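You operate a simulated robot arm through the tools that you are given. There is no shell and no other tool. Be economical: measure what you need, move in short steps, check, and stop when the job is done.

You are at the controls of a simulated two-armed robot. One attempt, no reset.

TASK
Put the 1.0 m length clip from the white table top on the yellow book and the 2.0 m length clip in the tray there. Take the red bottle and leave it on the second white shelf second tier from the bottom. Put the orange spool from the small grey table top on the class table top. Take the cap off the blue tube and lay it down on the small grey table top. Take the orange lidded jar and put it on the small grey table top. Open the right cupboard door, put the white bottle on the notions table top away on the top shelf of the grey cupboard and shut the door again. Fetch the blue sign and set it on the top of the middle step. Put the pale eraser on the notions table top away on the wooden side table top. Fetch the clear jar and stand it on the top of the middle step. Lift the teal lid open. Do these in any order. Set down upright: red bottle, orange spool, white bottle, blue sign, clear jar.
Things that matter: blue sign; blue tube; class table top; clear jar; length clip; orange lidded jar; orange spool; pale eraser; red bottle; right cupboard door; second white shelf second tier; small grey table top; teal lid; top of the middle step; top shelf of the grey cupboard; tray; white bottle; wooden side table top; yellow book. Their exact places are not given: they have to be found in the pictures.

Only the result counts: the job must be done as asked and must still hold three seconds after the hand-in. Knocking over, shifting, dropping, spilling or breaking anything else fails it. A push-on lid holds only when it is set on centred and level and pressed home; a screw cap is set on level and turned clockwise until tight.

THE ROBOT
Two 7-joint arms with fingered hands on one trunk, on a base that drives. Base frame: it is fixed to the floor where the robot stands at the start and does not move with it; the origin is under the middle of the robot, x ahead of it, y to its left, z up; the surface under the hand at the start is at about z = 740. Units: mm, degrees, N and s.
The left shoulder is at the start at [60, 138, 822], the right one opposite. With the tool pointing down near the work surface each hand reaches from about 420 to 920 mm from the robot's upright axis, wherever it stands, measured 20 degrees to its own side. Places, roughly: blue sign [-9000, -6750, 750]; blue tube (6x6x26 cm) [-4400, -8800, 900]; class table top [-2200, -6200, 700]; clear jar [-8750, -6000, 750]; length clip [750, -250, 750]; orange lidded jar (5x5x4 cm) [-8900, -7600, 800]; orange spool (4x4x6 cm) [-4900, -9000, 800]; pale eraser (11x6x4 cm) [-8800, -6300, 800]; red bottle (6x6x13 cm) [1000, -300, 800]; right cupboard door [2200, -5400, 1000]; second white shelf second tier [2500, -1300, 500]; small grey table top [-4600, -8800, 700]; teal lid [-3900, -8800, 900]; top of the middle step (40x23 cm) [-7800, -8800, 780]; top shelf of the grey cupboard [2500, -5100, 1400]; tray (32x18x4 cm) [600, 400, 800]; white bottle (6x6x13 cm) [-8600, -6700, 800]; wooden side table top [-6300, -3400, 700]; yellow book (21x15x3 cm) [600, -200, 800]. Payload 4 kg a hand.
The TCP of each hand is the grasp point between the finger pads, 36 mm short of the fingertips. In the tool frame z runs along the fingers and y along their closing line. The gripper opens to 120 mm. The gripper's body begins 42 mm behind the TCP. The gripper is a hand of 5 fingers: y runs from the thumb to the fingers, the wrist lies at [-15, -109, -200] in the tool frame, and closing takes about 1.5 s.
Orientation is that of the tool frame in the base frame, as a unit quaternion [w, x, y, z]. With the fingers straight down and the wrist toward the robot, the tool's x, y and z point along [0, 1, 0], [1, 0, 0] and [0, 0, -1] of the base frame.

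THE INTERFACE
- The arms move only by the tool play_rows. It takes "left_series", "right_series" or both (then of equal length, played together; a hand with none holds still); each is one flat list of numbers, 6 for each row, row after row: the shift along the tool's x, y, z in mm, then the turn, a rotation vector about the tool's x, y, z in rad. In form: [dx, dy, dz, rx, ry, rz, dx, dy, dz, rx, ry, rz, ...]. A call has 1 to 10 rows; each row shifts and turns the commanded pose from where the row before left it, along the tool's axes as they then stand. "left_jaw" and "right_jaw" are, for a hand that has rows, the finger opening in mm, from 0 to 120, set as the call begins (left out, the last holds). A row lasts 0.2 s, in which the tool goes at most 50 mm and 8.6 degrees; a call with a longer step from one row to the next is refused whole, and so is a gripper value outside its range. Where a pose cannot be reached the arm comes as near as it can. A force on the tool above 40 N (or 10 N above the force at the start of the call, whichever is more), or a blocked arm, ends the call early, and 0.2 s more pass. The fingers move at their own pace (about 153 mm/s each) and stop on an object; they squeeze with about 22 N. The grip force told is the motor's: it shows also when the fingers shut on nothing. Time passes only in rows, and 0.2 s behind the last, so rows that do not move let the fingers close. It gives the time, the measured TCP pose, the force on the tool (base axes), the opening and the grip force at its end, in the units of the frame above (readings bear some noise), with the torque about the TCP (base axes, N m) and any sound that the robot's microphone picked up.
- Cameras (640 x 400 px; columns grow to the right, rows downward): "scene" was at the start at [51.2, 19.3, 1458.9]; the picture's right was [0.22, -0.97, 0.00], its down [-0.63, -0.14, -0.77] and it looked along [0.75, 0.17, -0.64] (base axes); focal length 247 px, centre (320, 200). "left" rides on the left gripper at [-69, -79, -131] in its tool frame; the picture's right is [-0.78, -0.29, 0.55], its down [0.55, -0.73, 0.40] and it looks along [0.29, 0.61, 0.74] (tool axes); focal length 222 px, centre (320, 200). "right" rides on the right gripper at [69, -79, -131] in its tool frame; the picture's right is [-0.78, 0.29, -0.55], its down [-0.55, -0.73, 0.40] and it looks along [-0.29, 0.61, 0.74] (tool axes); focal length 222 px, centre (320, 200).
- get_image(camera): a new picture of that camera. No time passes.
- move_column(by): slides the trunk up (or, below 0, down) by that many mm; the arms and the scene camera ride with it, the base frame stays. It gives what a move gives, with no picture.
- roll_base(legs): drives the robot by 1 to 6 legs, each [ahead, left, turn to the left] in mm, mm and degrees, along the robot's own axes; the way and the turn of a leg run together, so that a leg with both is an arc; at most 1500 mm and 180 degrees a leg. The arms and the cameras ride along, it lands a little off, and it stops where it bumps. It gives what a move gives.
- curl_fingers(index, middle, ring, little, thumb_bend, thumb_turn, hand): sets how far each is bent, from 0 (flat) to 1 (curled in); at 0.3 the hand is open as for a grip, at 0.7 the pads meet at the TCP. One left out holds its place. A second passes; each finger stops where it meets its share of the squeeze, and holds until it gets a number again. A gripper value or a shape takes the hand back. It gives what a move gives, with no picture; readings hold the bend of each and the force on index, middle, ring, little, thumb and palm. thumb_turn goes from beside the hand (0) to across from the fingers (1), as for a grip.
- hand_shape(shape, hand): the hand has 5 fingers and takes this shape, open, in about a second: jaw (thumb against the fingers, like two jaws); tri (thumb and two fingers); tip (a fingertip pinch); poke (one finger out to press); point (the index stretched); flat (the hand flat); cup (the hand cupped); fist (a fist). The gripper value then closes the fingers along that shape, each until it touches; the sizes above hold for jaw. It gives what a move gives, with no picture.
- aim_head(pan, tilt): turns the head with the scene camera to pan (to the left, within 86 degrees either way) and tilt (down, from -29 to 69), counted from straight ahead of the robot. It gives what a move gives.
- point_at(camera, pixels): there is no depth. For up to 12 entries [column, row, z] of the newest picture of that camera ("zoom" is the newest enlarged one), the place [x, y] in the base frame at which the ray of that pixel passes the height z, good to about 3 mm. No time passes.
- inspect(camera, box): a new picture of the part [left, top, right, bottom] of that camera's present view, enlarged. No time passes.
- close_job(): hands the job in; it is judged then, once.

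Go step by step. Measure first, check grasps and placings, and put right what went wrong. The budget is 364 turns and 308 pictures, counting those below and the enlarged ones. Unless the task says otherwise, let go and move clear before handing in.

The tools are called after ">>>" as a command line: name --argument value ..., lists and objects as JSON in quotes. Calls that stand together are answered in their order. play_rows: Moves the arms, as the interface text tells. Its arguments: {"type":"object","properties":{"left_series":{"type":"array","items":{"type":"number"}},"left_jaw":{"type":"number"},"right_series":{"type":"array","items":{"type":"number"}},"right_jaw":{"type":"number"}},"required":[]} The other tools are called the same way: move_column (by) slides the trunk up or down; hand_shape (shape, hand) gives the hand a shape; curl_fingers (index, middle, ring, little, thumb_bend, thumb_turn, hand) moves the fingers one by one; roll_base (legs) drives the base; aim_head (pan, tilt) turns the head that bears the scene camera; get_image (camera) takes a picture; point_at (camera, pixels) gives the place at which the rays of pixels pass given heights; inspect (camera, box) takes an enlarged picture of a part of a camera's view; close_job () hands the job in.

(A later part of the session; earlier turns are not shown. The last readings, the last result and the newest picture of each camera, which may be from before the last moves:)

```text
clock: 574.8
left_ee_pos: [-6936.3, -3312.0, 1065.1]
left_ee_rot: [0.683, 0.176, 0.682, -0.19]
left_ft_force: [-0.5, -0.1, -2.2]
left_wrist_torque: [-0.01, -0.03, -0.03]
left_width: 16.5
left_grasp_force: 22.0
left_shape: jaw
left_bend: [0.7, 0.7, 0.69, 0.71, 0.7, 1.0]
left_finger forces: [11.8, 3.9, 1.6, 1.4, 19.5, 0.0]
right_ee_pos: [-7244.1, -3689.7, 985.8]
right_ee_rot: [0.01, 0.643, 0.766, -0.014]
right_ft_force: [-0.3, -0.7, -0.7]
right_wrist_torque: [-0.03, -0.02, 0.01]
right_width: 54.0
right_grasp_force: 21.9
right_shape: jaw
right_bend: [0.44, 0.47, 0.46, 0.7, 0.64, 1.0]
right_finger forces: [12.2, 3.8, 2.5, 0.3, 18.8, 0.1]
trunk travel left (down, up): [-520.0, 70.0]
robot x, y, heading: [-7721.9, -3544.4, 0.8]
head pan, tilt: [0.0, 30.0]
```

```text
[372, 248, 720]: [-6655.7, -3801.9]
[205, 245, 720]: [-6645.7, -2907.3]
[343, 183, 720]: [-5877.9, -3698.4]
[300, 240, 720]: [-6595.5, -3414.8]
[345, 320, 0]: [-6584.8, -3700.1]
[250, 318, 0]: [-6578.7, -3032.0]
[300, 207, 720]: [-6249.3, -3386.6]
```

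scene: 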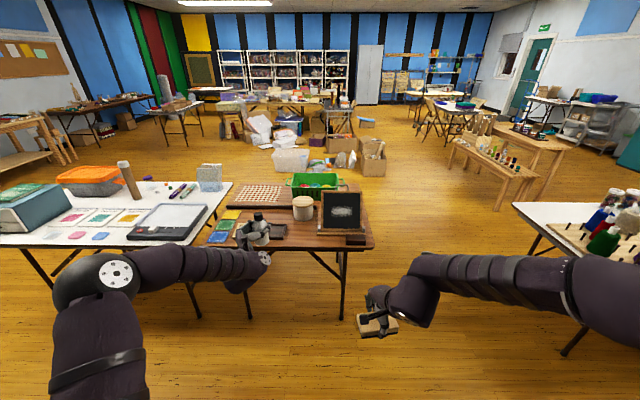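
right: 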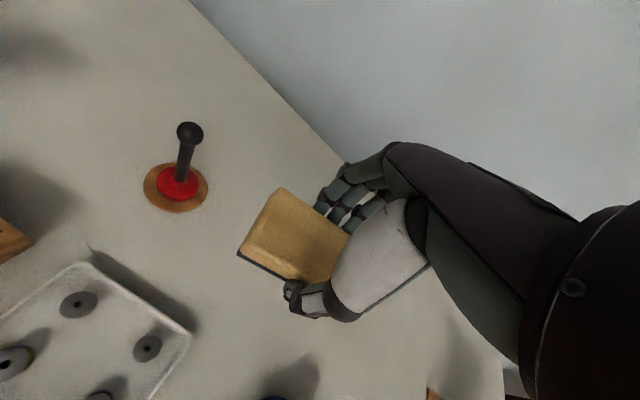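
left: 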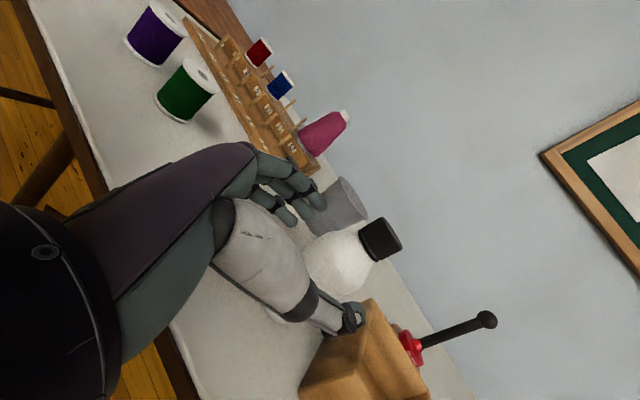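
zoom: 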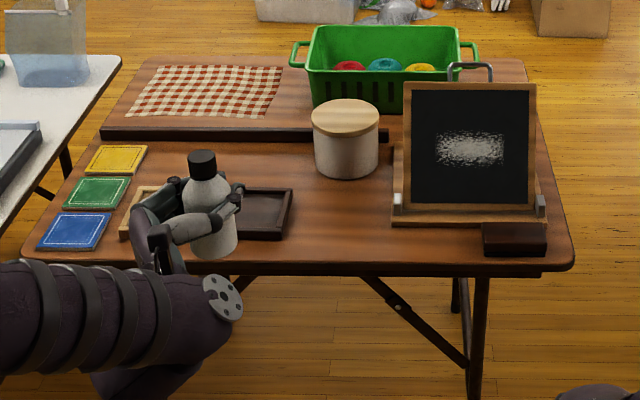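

There's a free spot at about (-6560,-3405), between the small tray and the slate. I'll move up to it.

>>> roll_base --legs '[[440, 190, 0]]'

>>> play_rows --right_series '[18, 40, 0, 0, 0, 0, 18, 40, 0, 0, 0, 0, 18, 40, 0, 0, 0, 0, 18, 40, 0, 0, 0, 0, 18, 40, 0, 0, 0, 0, 18, 30, 0, 0, 0, 0, 0, 0, 40, 0, 0, 0, 0, 0, 40, 0, 0, 0]'

>>> get_image --camera "right"

>>> inspect --camera "scene" --box '[220, 200, 420, 325]'

```text
clock: 577.7
left_ee_pos: [-6500.1, -3109.9, 1063.7]
left_ee_rot: [0.683, 0.176, 0.683, -0.19]
left_ft_force: [0.1, 0.1, -2.0]
left_wrist_torque: [0.02, -0.03, 0.0]
left_width: 16.1
left_grasp_force: 22.1
left_shape: jaw
left_bend: [0.7, 0.7, 0.69, 0.71, 0.7, 1.0]
left_finger forces: [11.8, 3.9, 1.7, 1.4, 19.6, 0.1]
right_ee_pos: [-6806.8, -3489.0, 985.5]
right_ee_rot: [0.009, 0.642, 0.766, -0.014]
right_ft_force: [0.1, 0.5, 0.2]
right_wrist_torque: [-0.01, 0.01, 0.01]
right_width: 54.1
right_grasp_force: 21.9
right_shape: jaw
right_bend: [0.44, 0.47, 0.46, 0.7, 0.64, 1.0]
right_finger forces: [12.4, 3.8, 2.6, 0.3, 18.8, 0.0]
trunk travel left (down, up): [-520.0, 70.0]
robot x, y, heading: [-7290.7, -3341.1, 0.8]
head pan, tilt: [0.0, 30.0]
```

```text
clock: 579.5
left_ee_pos: [-6499.7, -3110.0, 1063.4]
left_ee_rot: [0.684, 0.175, 0.682, -0.19]
left_ft_force: [0.4, -0.1, -2.1]
left_wrist_torque: [-0.02, -0.01, 0.0]
left_width: 16.2
left_grasp_force: 22.1
left_shape: jaw
left_bend: [0.7, 0.7, 0.69, 0.71, 0.7, 1.0]
left_finger forces: [11.7, 3.9, 1.6, 1.5, 19.5, 0.0]
right_ee_pos: [-6598.6, -3345.5, 899.5]
right_ee_rot: [0.009, 0.642, 0.767, -0.014]
right_ft_force: [-1.3, -0.1, -0.6]
right_wrist_torque: [-0.02, 0.02, 0.03]
right_width: 53.6
right_grasp_force: 21.8
right_shape: jaw
right_bend: [0.44, 0.47, 0.46, 0.71, 0.64, 1.0]
right_finger forces: [12.4, 3.7, 2.5, 0.3, 18.8, 0.0]
trunk travel left (down, up): [-520.0, 70.0]
robot x, y, heading: [-7287.1, -3342.9, 1.0]
head pan, tilt: [0.0, 30.0]
```

```text
78 pictures are left
```

right: 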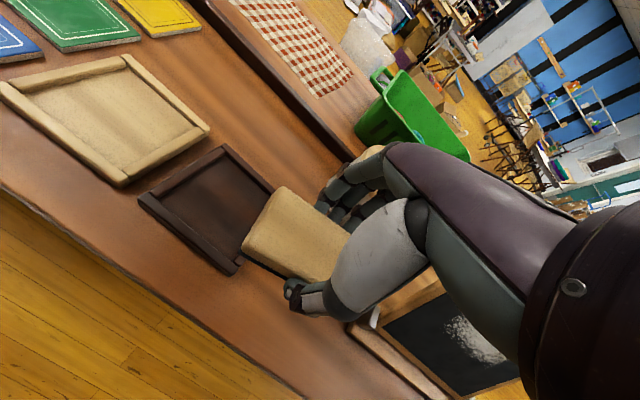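

```text
3.20 times, centred on (320, 262) of scene
```

zoom: 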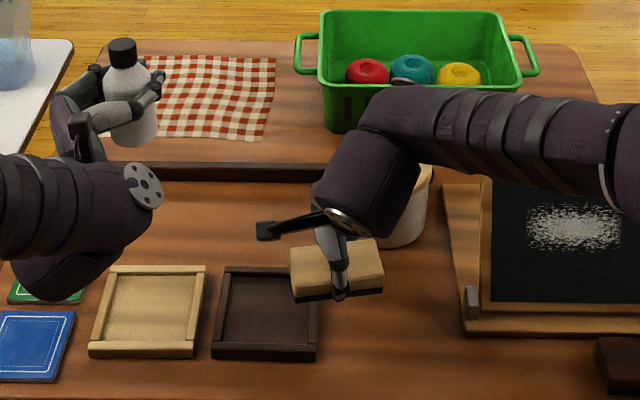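

>>> point_at --camera "zoom" --pixels '[[318, 345, 735], [318, 270, 735], [465, 335, 735], [445, 190, 735], [400, 245, 735], [390, 320, 735], [390, 395, 720]]'

```text
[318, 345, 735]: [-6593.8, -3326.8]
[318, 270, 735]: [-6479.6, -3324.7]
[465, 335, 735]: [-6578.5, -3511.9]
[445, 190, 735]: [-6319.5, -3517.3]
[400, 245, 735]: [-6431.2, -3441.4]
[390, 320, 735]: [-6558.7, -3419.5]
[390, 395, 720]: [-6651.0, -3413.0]
```

>>> play_rows --right_series '[-40, 12.5, 0, 0, 0, 0, -40, 12.5, 0, 0, 0, 0, 0, 0, 45, 0, 0, 0, 0, 0, 45, 0, 0, 0, 0, 0, 20, 0, 0, 0, 0, 0, 0, 0, 0, 0]'

>>> get_image --camera "right"

>>> play_rows --right_series '[0, 0, 8, 0, 0, 0, 0, 0, 0, 0, 0, 0]'

>>> play_rows --right_series '[0, 0, 6, 0, 0, 0, 0, 0, 0, 0, 0, 0]'

```text
clock: 580.9
left_ee_pos: [-6501.3, -3110.2, 1062.6]
left_ee_rot: [0.684, 0.176, 0.682, -0.19]
left_ft_force: [-0.5, -1.2, -2.1]
left_wrist_torque: [-0.01, 0.03, -0.01]
left_width: 16.0
left_grasp_force: 21.6
left_shape: jaw
left_bend: [0.7, 0.7, 0.69, 0.71, 0.7, 1.0]
left_finger forces: [11.6, 3.9, 1.5, 1.4, 19.5, 0.0]
right_ee_pos: [-6561.3, -3425.0, 792.9]
right_ee_rot: [0.01, 0.643, 0.766, -0.013]
right_ft_force: [-0.1, -0.2, -1.2]
right_wrist_torque: [-0.03, 0.05, -0.03]
right_width: 53.8
right_grasp_force: 22.2
right_shape: jaw
right_bend: [0.44, 0.47, 0.46, 0.71, 0.64, 1.0]
right_finger forces: [12.2, 3.8, 2.5, 0.2, 18.8, 0.0]
trunk travel left (down, up): [-520.0, 70.0]
robot x, y, heading: [-7286.4, -3343.5, 0.8]
head pan, tilt: [0.0, 30.0]
```

```text
76 pictures are left
```

right: 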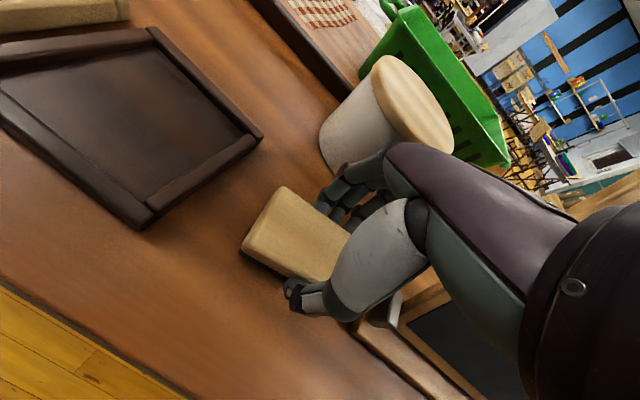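

```text
clock: 581.5
left_ee_pos: [-6501.8, -3112.2, 1064.3]
left_ee_rot: [0.683, 0.176, 0.682, -0.191]
left_ft_force: [-1.0, -0.1, -2.0]
left_wrist_torque: [0.0, -0.03, 0.02]
left_width: 15.9
left_grasp_force: 22.0
left_shape: jaw
left_bend: [0.7, 0.7, 0.69, 0.71, 0.7, 1.0]
left_finger forces: [11.7, 3.9, 1.6, 1.3, 19.4, 0.0]
right_ee_pos: [-6561.6, -3425.3, 785.4]
right_ee_rot: [0.011, 0.643, 0.765, -0.014]
right_ft_force: [0.4, -0.1, -1.7]
right_wrist_torque: [0.03, -0.03, 0.0]
right_width: 53.9
right_grasp_force: 22.1
right_shape: jaw
right_bend: [0.44, 0.47, 0.46, 0.71, 0.64, 1.0]
right_finger forces: [12.2, 3.8, 2.5, 0.2, 18.7, 0.1]
trunk travel left (down, up): [-520.0, 70.0]
robot x, y, heading: [-7289.5, -3342.9, 0.8]
head pan, tilt: [0.0, 30.0]
```

```text
clock: 582.1
left_ee_pos: [-6502.1, -3111.3, 1065.3]
left_ee_rot: [0.685, 0.176, 0.681, -0.189]
left_ft_force: [-0.7, 0.6, -2.2]
left_wrist_torque: [0.01, -0.02, 0.05]
left_width: 16.3
left_grasp_force: 22.3
left_shape: jaw
left_bend: [0.7, 0.7, 0.69, 0.71, 0.7, 1.0]
left_finger forces: [11.8, 3.8, 1.5, 1.4, 19.6, 0.0]
right_ee_pos: [-6561.3, -3425.2, 782.0]
right_ee_rot: [0.012, 0.643, 0.766, -0.012]
right_ft_force: [0.1, -0.2, 14.3]
right_wrist_torque: [-0.15, -0.12, 0.0]
right_width: 53.8
right_grasp_force: 21.8
right_shape: jaw
right_bend: [0.44, 0.47, 0.46, 0.71, 0.64, 1.0]
right_finger forces: [12.4, 4.1, 2.9, 3.3, 21.3, 0.0]
trunk travel left (down, up): [-520.0, 70.0]
robot x, y, heading: [-7290.8, -3343.9, 0.4]
head pan, tilt: [0.0, 30.0]
```

Contact. Releasing and rising.

>>> play_rows --right_series '[0, 0, -2, 0, 0, 0, 0, 0, 0, 0, 0, 0, 0, 0, 0, 0, 0, 0, 0, 0, 0, 0, 0, 0]' --right_jaw 80

>>> play_rows --right_series '[0, 0, -20, 0, 0, 0, 0, 0, -40, 0, 0, 0, 0, 0, -45, 0, 0, 0, 0, 0, -45, 0, 0, 0, -10, -40, -40, 0, 0, 0, -10, -45, 0, 0, 0, 0, -10, -45, 0, 0, 0, 0, -10, -45, 0, 0, 0, 0, -10, -45, 0, 0, 0, 0]'

>>> inspect --camera "scene" --box '[220, 200, 420, 325]'

```text
clock: 583.1
left_ee_pos: [-6500.7, -3110.1, 1064.3]
left_ee_rot: [0.683, 0.176, 0.683, -0.19]
left_ft_force: [0.1, -0.3, -2.0]
left_wrist_torque: [-0.02, -0.01, -0.03]
left_width: 16.1
left_grasp_force: 22.1
left_shape: jaw
left_bend: [0.7, 0.7, 0.69, 0.71, 0.7, 1.0]
left_finger forces: [11.6, 3.9, 1.6, 1.4, 19.5, 0.1]
right_ee_pos: [-6561.3, -3424.1, 781.3]
right_ee_rot: [0.01, 0.642, 0.767, -0.014]
right_ft_force: [1.0, 0.3, -0.4]
right_wrist_torque: [0.01, 0.0, 0.02]
right_width: 79.5
right_grasp_force: 0.1
right_shape: jaw
right_bend: [0.36, 0.39, 0.38, 0.61, 0.43, 1.0]
right_finger forces: [0.0, 0.0, 0.0, 0.0, 0.1, 0.0]
trunk travel left (down, up): [-520.0, 70.0]
robot x, y, heading: [-7291.3, -3341.4, 1.0]
head pan, tilt: [0.0, 30.0]
```

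```text
refused: row 5 steps farther than a row can; nothing moved
```

```text
3.20 times, centred on (320, 262) of scene
```

zoom: 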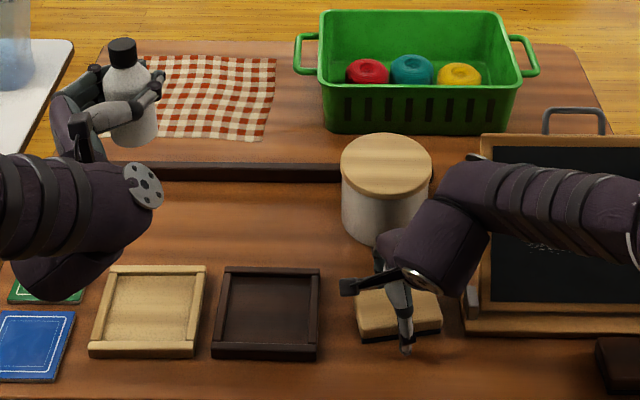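

>>> play_rows --right_series '[0, 0, -20, 0, 0, 0, 0, 0, -40, 0, 0, 0, 0, 0, -45, 0, 0, 0, 0, 0, -45, 0, 0, 0, -10, -35, -20, 0, 0, 0.06, -10, -45, 0, 0, 0, 0.06, -10, -45, 0, 0, 0, 0.05, -10, -45, 0, 0, 0, 0, -10, -45, 0, 0, 0, 0]'

>>> inspect --camera "scene" --box '[220, 200, 420, 325]'

```text
clock: 585.1
left_ee_pos: [-6501.2, -3110.7, 1064.6]
left_ee_rot: [0.684, 0.176, 0.682, -0.19]
left_ft_force: [0.6, -0.7, -1.9]
left_wrist_torque: [0.01, -0.01, -0.01]
left_width: 16.0
left_grasp_force: 22.3
left_shape: jaw
left_bend: [0.7, 0.7, 0.69, 0.71, 0.7, 1.0]
left_finger forces: [11.7, 3.9, 1.7, 1.4, 19.5, 0.0]
right_ee_pos: [-6773.6, -3482.4, 955.0]
right_ee_rot: [0.012, 0.706, 0.708, -0.012]
right_ft_force: [-0.4, -0.1, 0.0]
right_wrist_torque: [-0.02, 0.0, 0.0]
right_width: 79.8
right_grasp_force: 0.1
right_shape: jaw
right_bend: [0.36, 0.39, 0.38, 0.61, 0.43, 1.0]
right_finger forces: [0.1, 0.0, 0.0, 0.1, 0.0, 0.1]
trunk travel left (down, up): [-520.0, 70.0]
robot x, y, heading: [-7286.6, -3339.2, 0.9]
head pan, tilt: [0.0, 30.0]
```

```text
3.20 times, centred on (320, 262) of scene
```

zoom: 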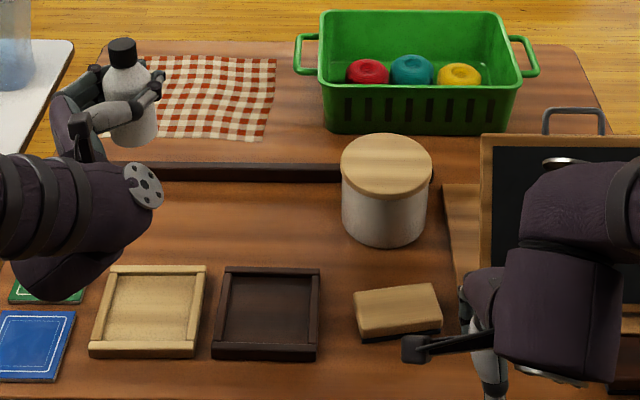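

The eraser is on the side table. Last job: the white bottle to the cupboard. I'll go back along the known lanes to the south-east.

>>> roll_base --legs '[[-380, 0, -1], [0, -1350, 0], [0, -1350, 0], [0, -1350, 0], [1400, 0, 0], [1400, 0, 0]]'

>>> roll_base --legs '[[1400, 0, 0], [700, -100, 0]]'

>>> aim_head --pan 0 --tilt 18

>>> get_image --camera "scene"

```text
clock: 619.7
left_ee_pos: [-4128.2, -7304.6, 1064.4]
left_ee_rot: [0.677, 0.197, 0.677, -0.211]
left_ft_force: [0.6, -0.1, -2.0]
left_wrist_torque: [0.0, -0.02, -0.01]
left_width: 16.1
left_grasp_force: 22.5
left_shape: jaw
left_bend: [0.7, 0.7, 0.69, 0.71, 0.7, 1.0]
left_finger forces: [11.8, 3.8, 1.6, 1.4, 19.6, 0.0]
right_ee_pos: [-4419.9, -7659.0, 954.7]
right_ee_rot: [0.01, 0.727, 0.686, -0.012]
right_ft_force: [0.0, 0.2, 0.5]
right_wrist_torque: [0.0, 0.01, 0.0]
right_width: 79.7
right_grasp_force: 0.1
right_shape: jaw
right_bend: [0.36, 0.39, 0.38, 0.61, 0.43, 1.0]
right_finger forces: [0.0, 0.1, 0.1, 0.0, 0.0, 0.0]
trunk travel left (down, up): [-520.0, 70.0]
robot x, y, heading: [-4928.9, -7487.9, -2.8]
head pan, tilt: [0.0, 30.0]
```

```text
clock: 630.2
left_ee_pos: [-2037.0, -7464.3, 1063.6]
left_ee_rot: [0.679, 0.191, 0.678, -0.206]
left_ft_force: [0.3, -0.5, -2.7]
left_wrist_torque: [0.03, -0.01, 0.0]
left_width: 16.1
left_grasp_force: 21.6
left_shape: jaw
left_bend: [0.7, 0.7, 0.69, 0.71, 0.7, 1.0]
left_finger forces: [11.8, 3.8, 1.5, 1.4, 19.5, 0.1]
right_ee_pos: [-2323.2, -7821.8, 954.0]
right_ee_rot: [0.01, 0.721, 0.693, -0.013]
right_ft_force: [-0.5, -0.4, 0.4]
right_wrist_torque: [-0.03, 0.04, 0.04]
right_width: 79.9
right_grasp_force: 0.1
right_shape: jaw
right_bend: [0.36, 0.39, 0.38, 0.61, 0.43, 1.0]
right_finger forces: [0.0, 0.1, 0.0, 0.1, 0.1, 0.1]
trunk travel left (down, up): [-520.0, 70.0]
robot x, y, heading: [-2837.9, -7659.0, -1.8]
head pan, tilt: [0.0, 30.0]
```

```text
clock: 630.9
left_ee_pos: [-2036.8, -7463.5, 1064.8]
left_ee_rot: [0.679, 0.191, 0.679, -0.205]
left_ft_force: [-0.1, -0.1, -2.9]
left_wrist_torque: [0.0, -0.03, 0.0]
left_width: 16.1
left_grasp_force: 22.0
left_shape: jaw
left_bend: [0.7, 0.7, 0.69, 0.71, 0.7, 1.0]
left_finger forces: [11.8, 3.8, 1.7, 1.3, 19.5, 0.0]
right_ee_pos: [-2323.7, -7822.5, 954.6]
right_ee_rot: [0.009, 0.721, 0.692, -0.014]
right_ft_force: [-0.1, 0.3, -0.4]
right_wrist_torque: [0.01, 0.03, -0.03]
right_width: 79.6
right_grasp_force: 0.0
right_shape: jaw
right_bend: [0.36, 0.39, 0.38, 0.61, 0.43, 1.0]
right_finger forces: [0.0, 0.1, 0.0, 0.0, 0.0, 0.0]
trunk travel left (down, up): [-520.0, 70.0]
robot x, y, heading: [-2830.6, -7656.3, -1.7]
head pan, tilt: [0.0, 18.0]
```

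```text
73 pictures are left
```

scene: 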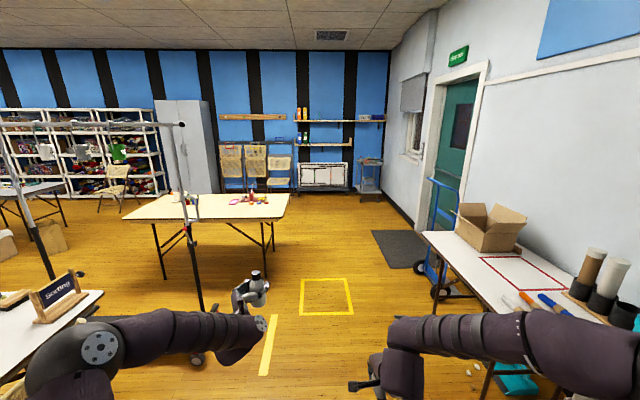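

>>> point_at --camera "scene" --pixels '[[273, 250, 0], [196, 360, 0], [162, 280, 0], [440, 296, 0], [425, 235, 740], [288, 218, 740], [345, 192, 0], [295, 190, 0], [205, 190, 0], [172, 190, 0], [122, 214, 740]]'

>>> inspect --camera "scene" --box '[130, 90, 250, 200]'

```text
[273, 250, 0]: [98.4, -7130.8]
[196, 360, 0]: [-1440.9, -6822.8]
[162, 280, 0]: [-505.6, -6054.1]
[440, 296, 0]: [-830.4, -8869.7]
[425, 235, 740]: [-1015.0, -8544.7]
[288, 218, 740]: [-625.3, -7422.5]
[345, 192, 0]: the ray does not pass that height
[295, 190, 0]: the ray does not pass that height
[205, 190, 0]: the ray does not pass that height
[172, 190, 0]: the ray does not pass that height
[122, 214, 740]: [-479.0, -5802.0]
```

```text
3.64 times, centred on (190, 145) of scene
```

zoom: 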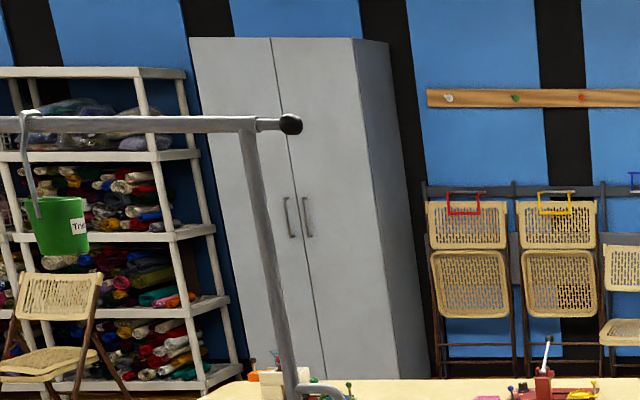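

The cupboard's right door has a vertical handle near the centre. I'll drive round the cream table's south end to get in front of the cupboard.

>>> roll_base --legs '[[1450, -260, 0], [1200, 15, 0], [1000, 15, 0], [0, 1300, 1], [0, 1100, 0]]'

>>> aim_head --pan 0 --tilt 10

>>> get_image --camera "scene"

```text
clock: 660.0
left_ee_pos: [1645.9, -5438.6, 1064.4]
left_ee_rot: [0.681, 0.185, 0.68, -0.2]
left_ft_force: [0.2, 0.2, -1.6]
left_wrist_torque: [-0.02, -0.01, 0.01]
left_width: 15.9
left_grasp_force: 21.7
left_shape: jaw
left_bend: [0.7, 0.7, 0.69, 0.71, 0.7, 1.0]
left_finger forces: [11.9, 3.7, 1.6, 1.4, 19.4, 0.1]
right_ee_pos: [1364.0, -5800.6, 955.2]
right_ee_rot: [0.011, 0.716, 0.698, -0.013]
right_ft_force: [-0.8, -0.5, 0.4]
right_wrist_torque: [0.0, 0.0, -0.01]
right_width: 79.9
right_grasp_force: 0.1
right_shape: jaw
right_bend: [0.36, 0.39, 0.38, 0.61, 0.43, 1.0]
right_finger forces: [0.0, 0.1, 0.0, 0.0, 0.1, 0.0]
trunk travel left (down, up): [-520.0, 70.0]
robot x, y, heading: [851.8, -5645.6, -0.8]
head pan, tilt: [0.0, 18.0]
```

```text
clock: 660.7
left_ee_pos: [1646.3, -5437.1, 1064.2]
left_ee_rot: [0.681, 0.186, 0.68, -0.2]
left_ft_force: [-0.4, -0.5, -1.0]
left_wrist_torque: [0.0, 0.0, 0.01]
left_width: 16.1
left_grasp_force: 21.8
left_shape: jaw
left_bend: [0.7, 0.7, 0.69, 0.71, 0.7, 1.0]
left_finger forces: [11.8, 3.8, 1.6, 1.5, 19.5, 0.1]
right_ee_pos: [1364.5, -5801.3, 955.6]
right_ee_rot: [0.01, 0.716, 0.698, -0.012]
right_ft_force: [0.0, 1.1, 0.4]
right_wrist_torque: [0.05, 0.0, -0.03]
right_width: 79.9
right_grasp_force: 0.1
right_shape: jaw
right_bend: [0.36, 0.39, 0.38, 0.61, 0.43, 1.0]
right_finger forces: [0.0, 0.0, 0.0, 0.1, 0.0, 0.1]
trunk travel left (down, up): [-520.0, 70.0]
robot x, y, heading: [853.5, -5647.1, -0.9]
head pan, tilt: [0.0, 10.0]
```

```text
71 pictures are left
```

scene: 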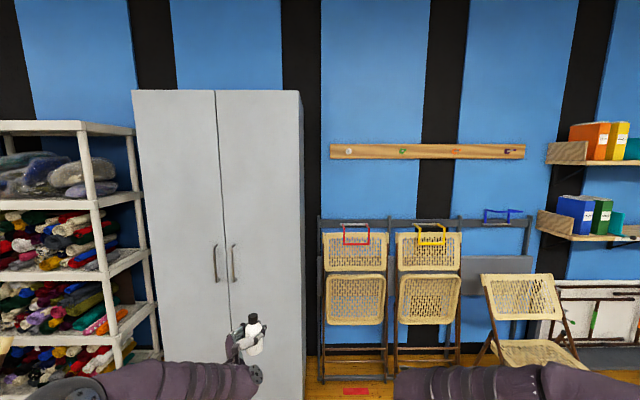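

I'm facing the cupboard. I'll measure the right door's handle and edges, and turn the right hand forward-pointing.

>>> inspect --camera "scene" --box '[190, 220, 310, 310]'

>>> play_rows --right_series '[0, 0, 0, -0.0863, 0.0863, 0.0863, 0, 0, 0, -0.0863, 0.0863, 0.0863, 0, 0, 0, -0.0863, 0.0863, 0.0863, 0, 0, 0, -0.0863, 0.0863, 0.0863, 0, 0, 0, -0.0863, 0.0863, 0.0863, 0, 0, 0, -0.0863, 0.0863, 0.0863, 0, 0, 0, -0.0863, 0.0863, 0.0863]'

>>> play_rows --right_series '[0, 0, 0, -0.0863, 0.0863, 0.0863, 0, 0, 0, -0.0863, 0.0863, 0.0863, 0, 0, 0, -0.0863, 0.0863, 0.0863, 0, 0, 0, -0.0863, 0.0863, 0.0863, 0, 0, 0, -0.0863, 0.0863, 0.0863, 0, 0, 0, -0.0863, 0.0863, 0.0863, 0, 0, 0, -0.0863, 0.0863, 0.0863]'

```text
4.44 times, centred on (250, 265) of scene
```

zoom: 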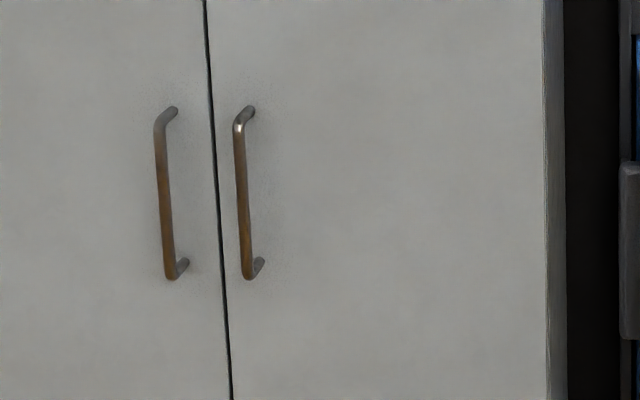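

```text
clock: 662.3
left_ee_pos: [1645.0, -5437.3, 1063.2]
left_ee_rot: [0.68, 0.186, 0.68, -0.201]
left_ft_force: [-0.3, 0.6, -2.4]
left_wrist_torque: [0.01, -0.03, 0.01]
left_width: 16.2
left_grasp_force: 21.9
left_shape: jaw
left_bend: [0.7, 0.7, 0.69, 0.71, 0.7, 1.0]
left_finger forces: [11.9, 3.7, 1.6, 1.6, 19.5, 0.1]
right_ee_pos: [1364.4, -5799.4, 955.0]
right_ee_rot: [0.018, 0.822, 0.405, 0.4]
right_ft_force: [-0.6, 0.6, 0.1]
right_wrist_torque: [0.01, -0.01, -0.01]
right_width: 79.9
right_grasp_force: 0.1
right_shape: jaw
right_bend: [0.36, 0.39, 0.38, 0.61, 0.43, 1.0]
right_finger forces: [0.0, 0.0, 0.1, 0.1, 0.0, 0.1]
trunk travel left (down, up): [-520.0, 70.0]
robot x, y, heading: [852.0, -5646.1, -0.7]
head pan, tilt: [0.0, 10.0]
```

```text
clock: 663.9
left_ee_pos: [1645.3, -5437.3, 1062.5]
left_ee_rot: [0.681, 0.185, 0.68, -0.2]
left_ft_force: [-0.6, 0.7, -1.7]
left_wrist_torque: [0.02, -0.01, 0.03]
left_width: 16.2
left_grasp_force: 21.6
left_shape: jaw
left_bend: [0.7, 0.7, 0.69, 0.71, 0.7, 1.0]
left_finger forces: [11.8, 3.6, 1.5, 1.5, 19.4, 0.1]
right_ee_pos: [1364.6, -5799.9, 955.8]
right_ee_rot: [0.021, 0.708, 0.003, 0.706]
right_ft_force: [0.3, 0.8, 0.5]
right_wrist_torque: [-0.01, -0.03, 0.02]
right_width: 79.8
right_grasp_force: 0.1
right_shape: jaw
right_bend: [0.36, 0.39, 0.38, 0.61, 0.43, 1.0]
right_finger forces: [0.0, 0.0, 0.1, 0.0, 0.0, 0.0]
trunk travel left (down, up): [-520.0, 70.0]
robot x, y, heading: [849.4, -5644.2, -0.8]
head pan, tilt: [0.0, 10.0]
```

>>> point_at --camera "zoom" --pixels '[[249, 278, 900], [249, 278, 1000], [238, 128, 1000], [238, 128, 1100], [545, 200, 1000], [545, 200, 900], [212, 200, 1000], [212, 200, 900]]'

>>> roll_base --legs '[[250, 420, 0]]'

>>> aim_head --pan 0 --tilt 25

>>> get_image --camera "scene"

```text
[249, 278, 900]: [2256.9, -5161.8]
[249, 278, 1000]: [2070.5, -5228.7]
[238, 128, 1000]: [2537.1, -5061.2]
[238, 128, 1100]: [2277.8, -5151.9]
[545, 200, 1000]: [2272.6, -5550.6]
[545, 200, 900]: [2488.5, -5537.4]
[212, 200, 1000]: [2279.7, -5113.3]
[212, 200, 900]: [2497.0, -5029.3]
```

```text
clock: 666.8
left_ee_pos: [1898.8, -5017.6, 1063.0]
left_ee_rot: [0.681, 0.184, 0.68, -0.2]
left_ft_force: [0.4, 1.7, -2.1]
left_wrist_torque: [0.02, -0.02, -0.02]
left_width: 15.9
left_grasp_force: 21.9
left_shape: jaw
left_bend: [0.7, 0.7, 0.7, 0.71, 0.7, 1.0]
left_finger forces: [11.9, 3.7, 1.6, 1.4, 19.6, 0.0]
right_ee_pos: [1618.7, -5381.0, 955.4]
right_ee_rot: [0.021, 0.709, 0.005, 0.705]
right_ft_force: [0.1, -0.2, 0.4]
right_wrist_torque: [0.01, 0.01, -0.05]
right_width: 79.8
right_grasp_force: 0.0
right_shape: jaw
right_bend: [0.36, 0.39, 0.38, 0.61, 0.43, 1.0]
right_finger forces: [0.0, 0.0, 0.0, 0.0, 0.0, 0.0]
trunk travel left (down, up): [-520.0, 70.0]
robot x, y, heading: [1105.4, -5227.9, -0.7]
head pan, tilt: [0.0, 10.0]
```

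```text
clock: 667.6
left_ee_pos: [1898.6, -5018.4, 1063.7]
left_ee_rot: [0.681, 0.185, 0.68, -0.199]
left_ft_force: [0.3, 0.9, -1.5]
left_wrist_torque: [0.01, -0.01, 0.04]
left_width: 16.0
left_grasp_force: 22.1
left_shape: jaw
left_bend: [0.7, 0.7, 0.7, 0.71, 0.7, 1.0]
left_finger forces: [11.9, 3.6, 1.7, 1.4, 19.6, 0.0]
right_ee_pos: [1619.3, -5380.4, 954.1]
right_ee_rot: [0.021, 0.709, 0.004, 0.705]
right_ft_force: [0.2, 0.0, 0.6]
right_wrist_torque: [-0.03, 0.0, -0.01]
right_width: 79.9
right_grasp_force: 0.1
right_shape: jaw
right_bend: [0.36, 0.39, 0.38, 0.61, 0.43, 1.0]
right_finger forces: [0.0, 0.0, 0.0, 0.0, 0.0, 0.1]
trunk travel left (down, up): [-520.0, 70.0]
robot x, y, heading: [1106.5, -5228.5, -0.9]
head pan, tilt: [0.0, 25.0]
```

```text
69 pictures are left
```

scene: 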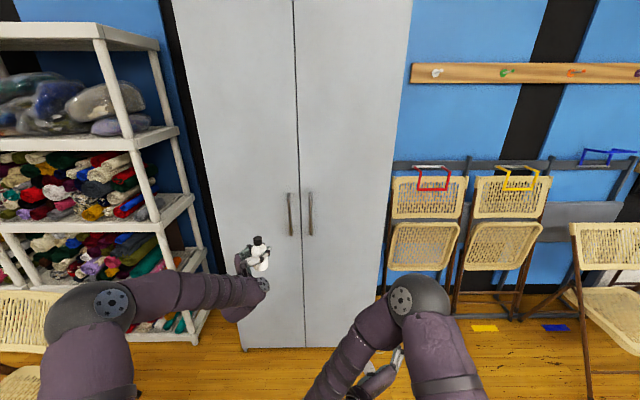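

>>> inspect --camera "scene" --box '[270, 170, 350, 250]'

>>> point_at --camera "scene" --pixels '[[245, 349, 0], [300, 348, 0], [245, 349, 60], [310, 235, 900], [310, 235, 950], [309, 193, 1050], [309, 193, 1100], [388, 240, 900], [388, 240, 1000]]'

```text
5.00 times, centred on (310, 210) of scene
```

zoom: 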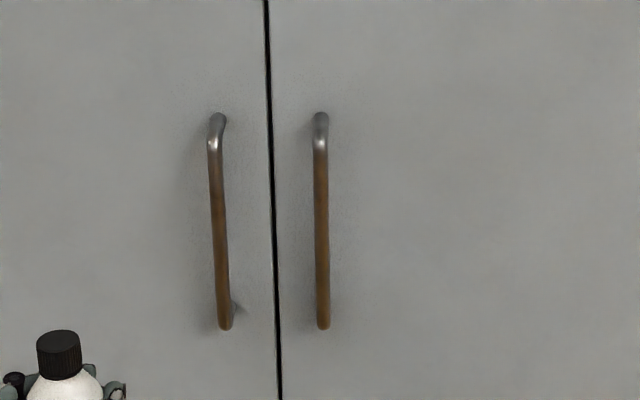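

```text
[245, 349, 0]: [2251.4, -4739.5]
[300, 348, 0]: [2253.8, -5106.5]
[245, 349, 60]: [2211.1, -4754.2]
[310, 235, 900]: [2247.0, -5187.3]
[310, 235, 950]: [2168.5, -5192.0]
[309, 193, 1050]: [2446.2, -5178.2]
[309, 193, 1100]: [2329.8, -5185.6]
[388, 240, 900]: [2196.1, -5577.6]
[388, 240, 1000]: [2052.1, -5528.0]
```

The right handle bar is at about (2177,-5191), z 944–1150, and the door hinge is near y≈-5553. I'll pull the bottle hand back a little, move the base ahead 200 mm and bring the right hand before the handle.

>>> play_rows --left_series '[0, 0, -40, 0, 0, 0, 0, 0, -40, 0, 0, 0, 0, 0, -40, 0, 0, 0, 0, 0, -30, 0, 0, 0]'

>>> roll_base --legs '[[200, 0, 0]]'

>>> play_rows --right_series '[19, -38, 10, 0, 0, 0, 19, -38, 10, 0, 0, 0, 19, -38, 10, 0, 0, 0, 19, -38, 10, 0, 0, 0, 19, -37, 10, 0, 0, 0, 0, 0, 45, 0, 0, 0, 0, 0, 45, 0, 0, 0, 0, 0, 45, 0, 0, 0, 0, 0, 45, 0, 0, 0, 0, 0, 0, 0, 0, 0]' --right_jaw 90

>>> get_image --camera "right"

>>> get_image --camera "scene"

```text
clock: 668.6
left_ee_pos: [1770.9, -4938.4, 1062.8]
left_ee_rot: [0.681, 0.186, 0.679, -0.2]
left_ft_force: [-0.4, 0.3, -1.9]
left_wrist_torque: [0.0, 0.01, 0.01]
left_width: 16.1
left_grasp_force: 21.7
left_shape: jaw
left_bend: [0.7, 0.7, 0.7, 0.71, 0.7, 1.0]
left_finger forces: [11.9, 3.7, 1.6, 1.6, 19.5, 0.0]
right_ee_pos: [1617.1, -5381.1, 954.9]
right_ee_rot: [0.02, 0.709, 0.004, 0.704]
right_ft_force: [0.6, 0.9, -0.5]
right_wrist_torque: [0.01, 0.03, 0.04]
right_width: 79.9
right_grasp_force: 0.0
right_shape: jaw
right_bend: [0.36, 0.39, 0.38, 0.61, 0.43, 1.0]
right_finger forces: [0.0, 0.0, 0.0, 0.1, 0.0, 0.0]
trunk travel left (down, up): [-520.0, 70.0]
robot x, y, heading: [1108.6, -5227.6, -0.6]
head pan, tilt: [0.0, 25.0]
```

```text
clock: 670.2
left_ee_pos: [1972.3, -4939.9, 1061.9]
left_ee_rot: [0.681, 0.185, 0.68, -0.2]
left_ft_force: [-0.1, -0.2, -1.9]
left_wrist_torque: [-0.01, 0.0, 0.0]
left_width: 16.2
left_grasp_force: 21.9
left_shape: jaw
left_bend: [0.7, 0.7, 0.7, 0.71, 0.7, 1.0]
left_finger forces: [11.9, 3.7, 1.6, 1.6, 19.5, 0.0]
right_ee_pos: [1818.0, -5382.3, 955.3]
right_ee_rot: [0.02, 0.709, 0.005, 0.705]
right_ft_force: [0.1, -0.4, -0.2]
right_wrist_torque: [0.02, 0.01, -0.01]
right_width: 79.8
right_grasp_force: 0.0
right_shape: jaw
right_bend: [0.36, 0.39, 0.38, 0.61, 0.43, 1.0]
right_finger forces: [0.1, 0.0, 0.0, 0.0, 0.1, 0.0]
trunk travel left (down, up): [-520.0, 70.0]
robot x, y, heading: [1304.3, -5229.6, -0.4]
head pan, tilt: [0.0, 25.0]
```

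```text
clock: 672.4
left_ee_pos: [1970.0, -4940.8, 1063.6]
left_ee_rot: [0.681, 0.186, 0.679, -0.2]
left_ft_force: [-0.5, 0.0, -1.4]
left_wrist_torque: [0.0, 0.0, 0.0]
left_width: 15.6
left_grasp_force: 22.0
left_shape: jaw
left_bend: [0.7, 0.7, 0.7, 0.71, 0.71, 1.0]
left_finger forces: [12.1, 3.5, 1.5, 1.7, 19.6, 0.0]
right_ee_pos: [2052.0, -5195.0, 1041.0]
right_ee_rot: [0.02, 0.709, 0.006, 0.705]
right_ft_force: [0.6, 1.1, -0.3]
right_wrist_torque: [-0.05, 0.02, 0.01]
right_width: 89.6
right_grasp_force: 0.0
right_shape: jaw
right_bend: [0.33, 0.37, 0.35, 0.56, 0.4, 0.99]
right_finger forces: [0.0, 0.0, 0.0, 0.1, 0.1, 0.0]
trunk travel left (down, up): [-520.0, 70.0]
robot x, y, heading: [1303.5, -5232.8, -0.6]
head pan, tilt: [0.0, 25.0]
```

```text
67 pictures are left
```

right: 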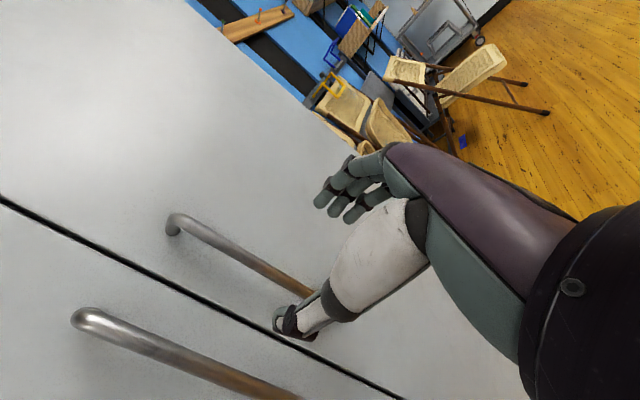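

```text
66 pictures are left
```

scene: 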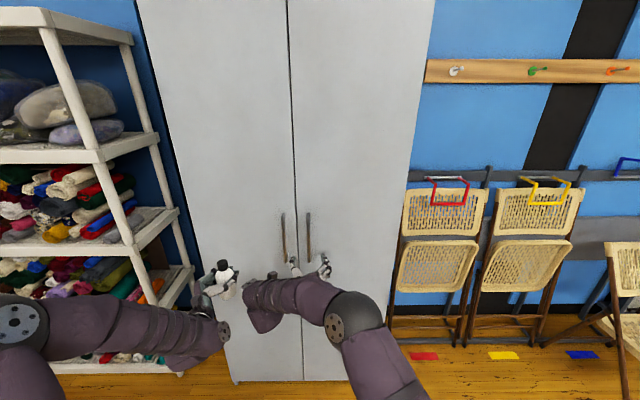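

Aligned with the bar. Advancing 100 mm and closing on the handle.

>>> play_rows --right_series '[0, 0, 35, 0, 0, 0, 0, 0, 35, 0, 0, 0, 0, 0, 28, 0, 0, 0, 0, 0, 0, 0, 0, 0]'

>>> play_rows --right_series '[0, 0, 0, 0, 0, 0, 0, 0, 0, 0, 0, 0, 0, 0, 0, 0, 0, 0, 0, 0, 0, 0, 0, 0, 0, 0, 0, 0, 0, 0, 0, 0, 0, 0, 0, 0, 0, 0, 0, 0, 0, 0]' --right_jaw 0

>>> get_image --camera "right"

```text
clock: 673.4
left_ee_pos: [1969.8, -4941.5, 1063.0]
left_ee_rot: [0.681, 0.185, 0.68, -0.2]
left_ft_force: [-0.8, 0.4, -1.3]
left_wrist_torque: [0.03, -0.06, 0.0]
left_width: 15.9
left_grasp_force: 21.5
left_shape: jaw
left_bend: [0.7, 0.7, 0.7, 0.71, 0.71, 1.0]
left_finger forces: [12.2, 3.5, 1.5, 1.7, 19.7, 0.1]
right_ee_pos: [2150.8, -5196.6, 1040.5]
right_ee_rot: [0.02, 0.709, 0.005, 0.705]
right_ft_force: [0.0, -0.2, -0.6]
right_wrist_torque: [-0.01, 0.0, 0.01]
right_width: 89.6
right_grasp_force: 0.2
right_shape: jaw
right_bend: [0.33, 0.37, 0.35, 0.56, 0.4, 0.99]
right_finger forces: [0.0, 0.0, 0.1, 0.0, 0.0, 0.0]
trunk travel left (down, up): [-520.0, 70.0]
robot x, y, heading: [1305.3, -5228.9, -0.7]
head pan, tilt: [0.0, 25.0]
```

```text
clock: 675.0
left_ee_pos: [1970.7, -4940.5, 1061.8]
left_ee_rot: [0.681, 0.185, 0.68, -0.199]
left_ft_force: [-0.4, -0.4, -2.3]
left_wrist_torque: [-0.01, -0.02, 0.0]
left_width: 15.9
left_grasp_force: 21.6
left_shape: jaw
left_bend: [0.7, 0.7, 0.7, 0.71, 0.71, 1.0]
left_finger forces: [12.0, 3.5, 1.6, 1.7, 19.6, 0.0]
right_ee_pos: [2150.9, -5195.8, 1040.4]
right_ee_rot: [0.02, 0.708, 0.005, 0.706]
right_ft_force: [2.9, 1.6, 0.5]
right_wrist_torque: [-0.09, 0.07, 0.01]
right_width: 0.0
right_grasp_force: 21.8
right_shape: jaw
right_bend: [0.7, 0.7, 0.7, 0.69, 0.72, 1.0]
right_finger forces: [8.5, 3.0, 1.8, 2.5, 17.7, 0.1]
trunk travel left (down, up): [-520.0, 70.0]
robot x, y, heading: [1306.2, -5231.5, -0.9]
head pan, tilt: [0.0, 25.0]
```

```text
65 pictures are left
```

right: 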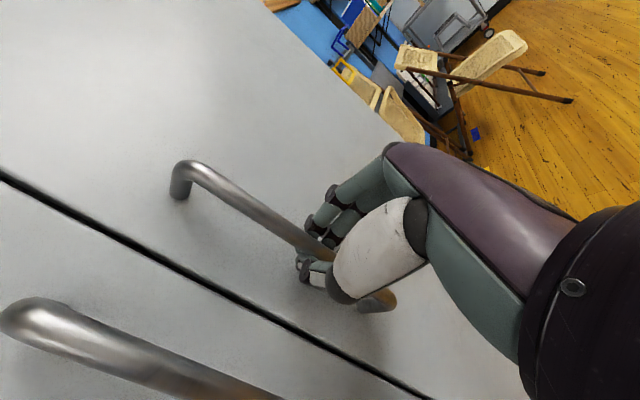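

The fingers hook the bar. I'll pull along the hinge arc, turning the hand with the door – first about 17°.

>>> play_rows --right_series '[0, 6.6, -35.7, 0.1, 0, 0, 0, 6.6, -35.7, 0.1, 0, 0, 0, 6.6, -35.7, 0.1, 0, 0, 0, 0, 0, 0, 0, 0]'

>>> get_image --camera "scene"

```text
clock: 676.0
left_ee_pos: [1971.6, -4940.4, 1062.6]
left_ee_rot: [0.68, 0.186, 0.68, -0.2]
left_ft_force: [-0.7, -0.6, -2.0]
left_wrist_torque: [-0.02, 0.0, -0.05]
left_width: 15.9
left_grasp_force: 21.7
left_shape: jaw
left_bend: [0.7, 0.7, 0.7, 0.71, 0.71, 1.0]
left_finger forces: [12.0, 3.4, 1.5, 1.7, 19.5, 0.0]
right_ee_pos: [2047.3, -5228.4, 1041.9]
right_ee_rot: [-0.085, 0.704, 0.109, 0.696]
right_ft_force: [4.9, -10.2, -5.2]
right_wrist_torque: [-0.15, 0.16, -0.19]
right_width: 0.0
right_grasp_force: 22.0
right_shape: jaw
right_bend: [0.7, 0.7, 0.7, 0.7, 0.73, 1.0]
right_finger forces: [12.5, 4.8, 3.2, 3.1, 13.2, 0.0]
trunk travel left (down, up): [-520.0, 70.0]
robot x, y, heading: [1306.4, -5223.7, -0.4]
head pan, tilt: [0.0, 25.0]
```

```text
64 pictures are left
```

scene: 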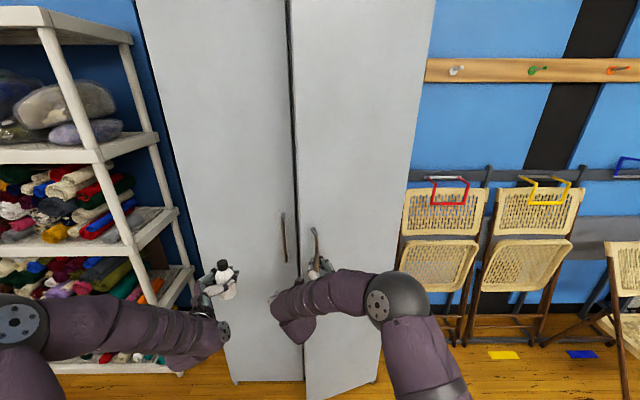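

The door is opening (about 17°). Continuing.

>>> play_rows --right_series '[0, 6.6, -35.7, 0.1, 0, 0, 0, 6.6, -35.7, 0.1, 0, 0, 0, 6.6, -35.7, 0.1, 0, 0, 0, 6.6, -35.7, 0.1, 0, 0, 0, 0, 0, 0, 0, 0]'

>>> play_rows --right_series '[0, 6.6, -35.7, 0.1, 0, 0, 0, 6.6, -35.7, 0.1, 0, 0, 0, 6.6, -35.7, 0.1, 0, 0, 0, 0, 0, 0, 0, 0]'

>>> get_image --camera "scene"

```text
clock: 677.2
left_ee_pos: [1973.7, -4940.7, 1059.5]
left_ee_rot: [0.68, 0.186, 0.681, -0.199]
left_ft_force: [0.0, -0.8, -3.0]
left_wrist_torque: [0.0, -0.03, -0.02]
left_width: 16.1
left_grasp_force: 22.0
left_shape: jaw
left_bend: [0.7, 0.7, 0.7, 0.71, 0.71, 1.0]
left_finger forces: [12.1, 3.4, 1.5, 1.7, 19.6, 0.0]
right_ee_pos: [1929.6, -5310.6, 1045.0]
right_ee_rot: [-0.224, 0.674, 0.244, 0.66]
right_ft_force: [20.8, -18.5, -9.4]
right_wrist_torque: [-0.03, 0.16, -0.33]
right_width: 0.1
right_grasp_force: 21.7
right_shape: jaw
right_bend: [0.7, 0.7, 0.67, 0.71, 0.75, 1.0]
right_finger forces: [20.1, 7.3, 4.5, 2.5, 0.0, 0.1]
trunk travel left (down, up): [-520.0, 70.0]
robot x, y, heading: [1304.2, -5230.5, -0.6]
head pan, tilt: [0.0, 25.0]
```

```text
clock: 678.1
left_ee_pos: [1973.2, -4941.4, 1060.8]
left_ee_rot: [0.68, 0.184, 0.681, -0.199]
left_ft_force: [-0.3, -0.6, -2.9]
left_wrist_torque: [-0.02, -0.02, -0.06]
left_width: 16.2
left_grasp_force: 22.0
left_shape: jaw
left_bend: [0.7, 0.7, 0.7, 0.71, 0.71, 1.0]
left_finger forces: [12.3, 3.4, 1.4, 1.8, 19.5, 0.0]
right_ee_pos: [1869.7, -5404.6, 1045.9]
right_ee_rot: [-0.318, 0.639, 0.334, 0.616]
right_ft_force: [23.5, -11.0, -11.3]
right_wrist_torque: [-0.01, 0.17, -0.28]
right_width: 0.0
right_grasp_force: 21.9
right_shape: jaw
right_bend: [0.7, 0.7, 0.66, 0.71, 0.75, 1.0]
right_finger forces: [13.0, 7.6, 4.3, 2.0, 0.0, 0.0]
trunk travel left (down, up): [-520.0, 70.0]
robot x, y, heading: [1303.7, -5225.8, -0.9]
head pan, tilt: [0.0, 25.0]
stopped in row 4 (right hand): the force on the tool passed its limit at 43 N (the readings are from after the stop); the commanded pose is now the measured one
```

```text
63 pictures are left
```

scene: 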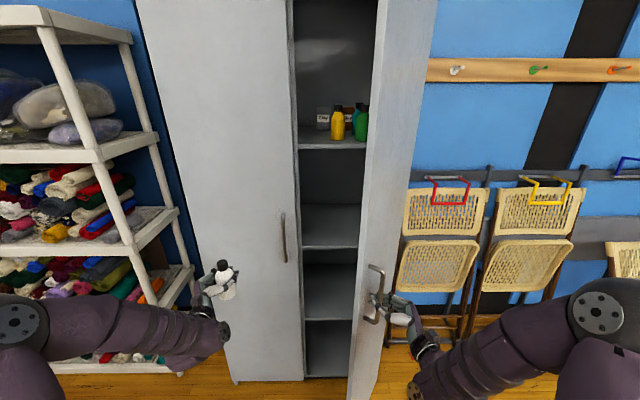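

The door stands about 67° open, and the top shelf (yellow and green bottles at z≈1400) is visible. I'll release the handle, withdraw the right hand and see whether the door stays.

>>> play_rows --right_series '[0, 0, 0, 0, 0, 0, 0, 0, 0, 0, 0, 0, 0, 0, 0, 0, 0, 0, 0, 0, 0, 0, 0, 0, 0, 0, -30, 0, 0, 0, 0, 0, -40, 0, 0, 0, 0, 0, -40, 0, 0, 0, 0, 0, 0, 0, 0, 0]' --right_jaw 100

>>> move_column --by 70

>>> aim_head --pan 5 --tilt 15

>>> get_image --camera "scene"

```text
clock: 679.9
left_ee_pos: [1970.2, -4942.0, 1062.9]
left_ee_rot: [0.681, 0.185, 0.68, -0.2]
left_ft_force: [0.0, 1.1, -1.8]
left_wrist_torque: [0.01, 0.0, -0.02]
left_width: 16.0
left_grasp_force: 21.6
left_shape: jaw
left_bend: [0.7, 0.7, 0.7, 0.71, 0.71, 1.0]
left_finger forces: [12.1, 3.4, 1.3, 1.6, 19.6, 0.0]
right_ee_pos: [1855.1, -5417.2, 1048.6]
right_ee_rot: [-0.32, 0.635, 0.338, 0.617]
right_ft_force: [0.0, 0.2, -0.1]
right_wrist_torque: [0.01, -0.04, -0.02]
right_width: 99.9
right_grasp_force: 0.0
right_shape: jaw
right_bend: [0.32, 0.34, 0.33, 0.47, 0.39, 0.98]
right_finger forces: [0.0, 0.0, 0.0, 0.0, 0.0, 0.0]
right hand out of reach, approached as far as the arm can: row 5, 6, 7
trunk travel left (down, up): [-520.0, 70.0]
robot x, y, heading: [1305.0, -5228.5, -0.8]
head pan, tilt: [0.0, 25.0]
```

```text
clock: 681.0
left_ee_pos: [1971.0, -4940.7, 1131.9]
left_ee_rot: [0.681, 0.185, 0.68, -0.199]
left_ft_force: [0.0, 0.0, -1.5]
left_wrist_torque: [0.01, -0.02, 0.01]
left_width: 16.0
left_grasp_force: 22.2
left_shape: jaw
left_bend: [0.7, 0.7, 0.7, 0.71, 0.71, 1.0]
left_finger forces: [12.0, 3.4, 1.4, 1.7, 19.6, 0.0]
right_ee_pos: [1855.0, -5416.6, 1117.9]
right_ee_rot: [-0.32, 0.635, 0.338, 0.617]
right_ft_force: [0.6, 0.5, 0.1]
right_wrist_torque: [-0.01, 0.02, -0.02]
right_width: 100.2
right_grasp_force: 0.1
right_shape: jaw
right_bend: [0.32, 0.34, 0.33, 0.47, 0.39, 0.98]
right_finger forces: [0.0, 0.0, 0.0, 0.0, 0.0, 0.1]
trunk travel left (down, up): [-590.0, 0.0]
robot x, y, heading: [1304.5, -5227.3, -0.7]
head pan, tilt: [0.0, 25.0]
```

```text
clock: 681.7
left_ee_pos: [1970.5, -4940.2, 1133.9]
left_ee_rot: [0.681, 0.185, 0.68, -0.199]
left_ft_force: [0.0, -0.6, -2.7]
left_wrist_torque: [-0.03, -0.04, -0.01]
left_width: 15.6
left_grasp_force: 22.0
left_shape: jaw
left_bend: [0.7, 0.7, 0.7, 0.71, 0.71, 1.0]
left_finger forces: [12.1, 3.4, 1.4, 1.7, 19.5, 0.0]
right_ee_pos: [1855.2, -5415.6, 1118.8]
right_ee_rot: [-0.321, 0.634, 0.339, 0.617]
right_ft_force: [0.1, 0.1, 0.7]
right_wrist_torque: [-0.02, 0.01, -0.01]
right_width: 100.1
right_grasp_force: 0.2
right_shape: jaw
right_bend: [0.32, 0.34, 0.33, 0.47, 0.39, 0.98]
right_finger forces: [0.1, 0.0, 0.0, 0.0, 0.0, 0.0]
trunk travel left (down, up): [-590.0, 0.0]
robot x, y, heading: [1308.1, -5226.7, -0.7]
head pan, tilt: [5.0, 15.0]
```

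```text
62 pictures are left
```

scene: 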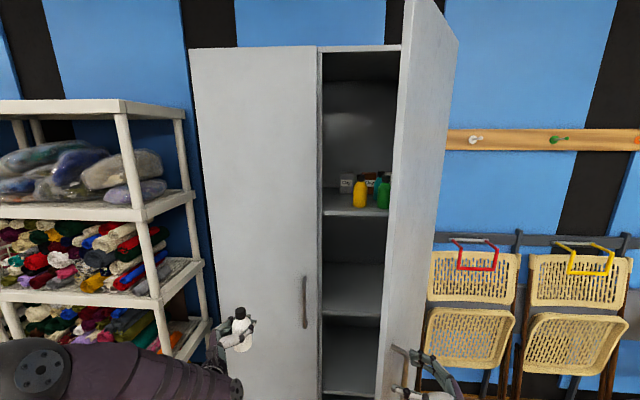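

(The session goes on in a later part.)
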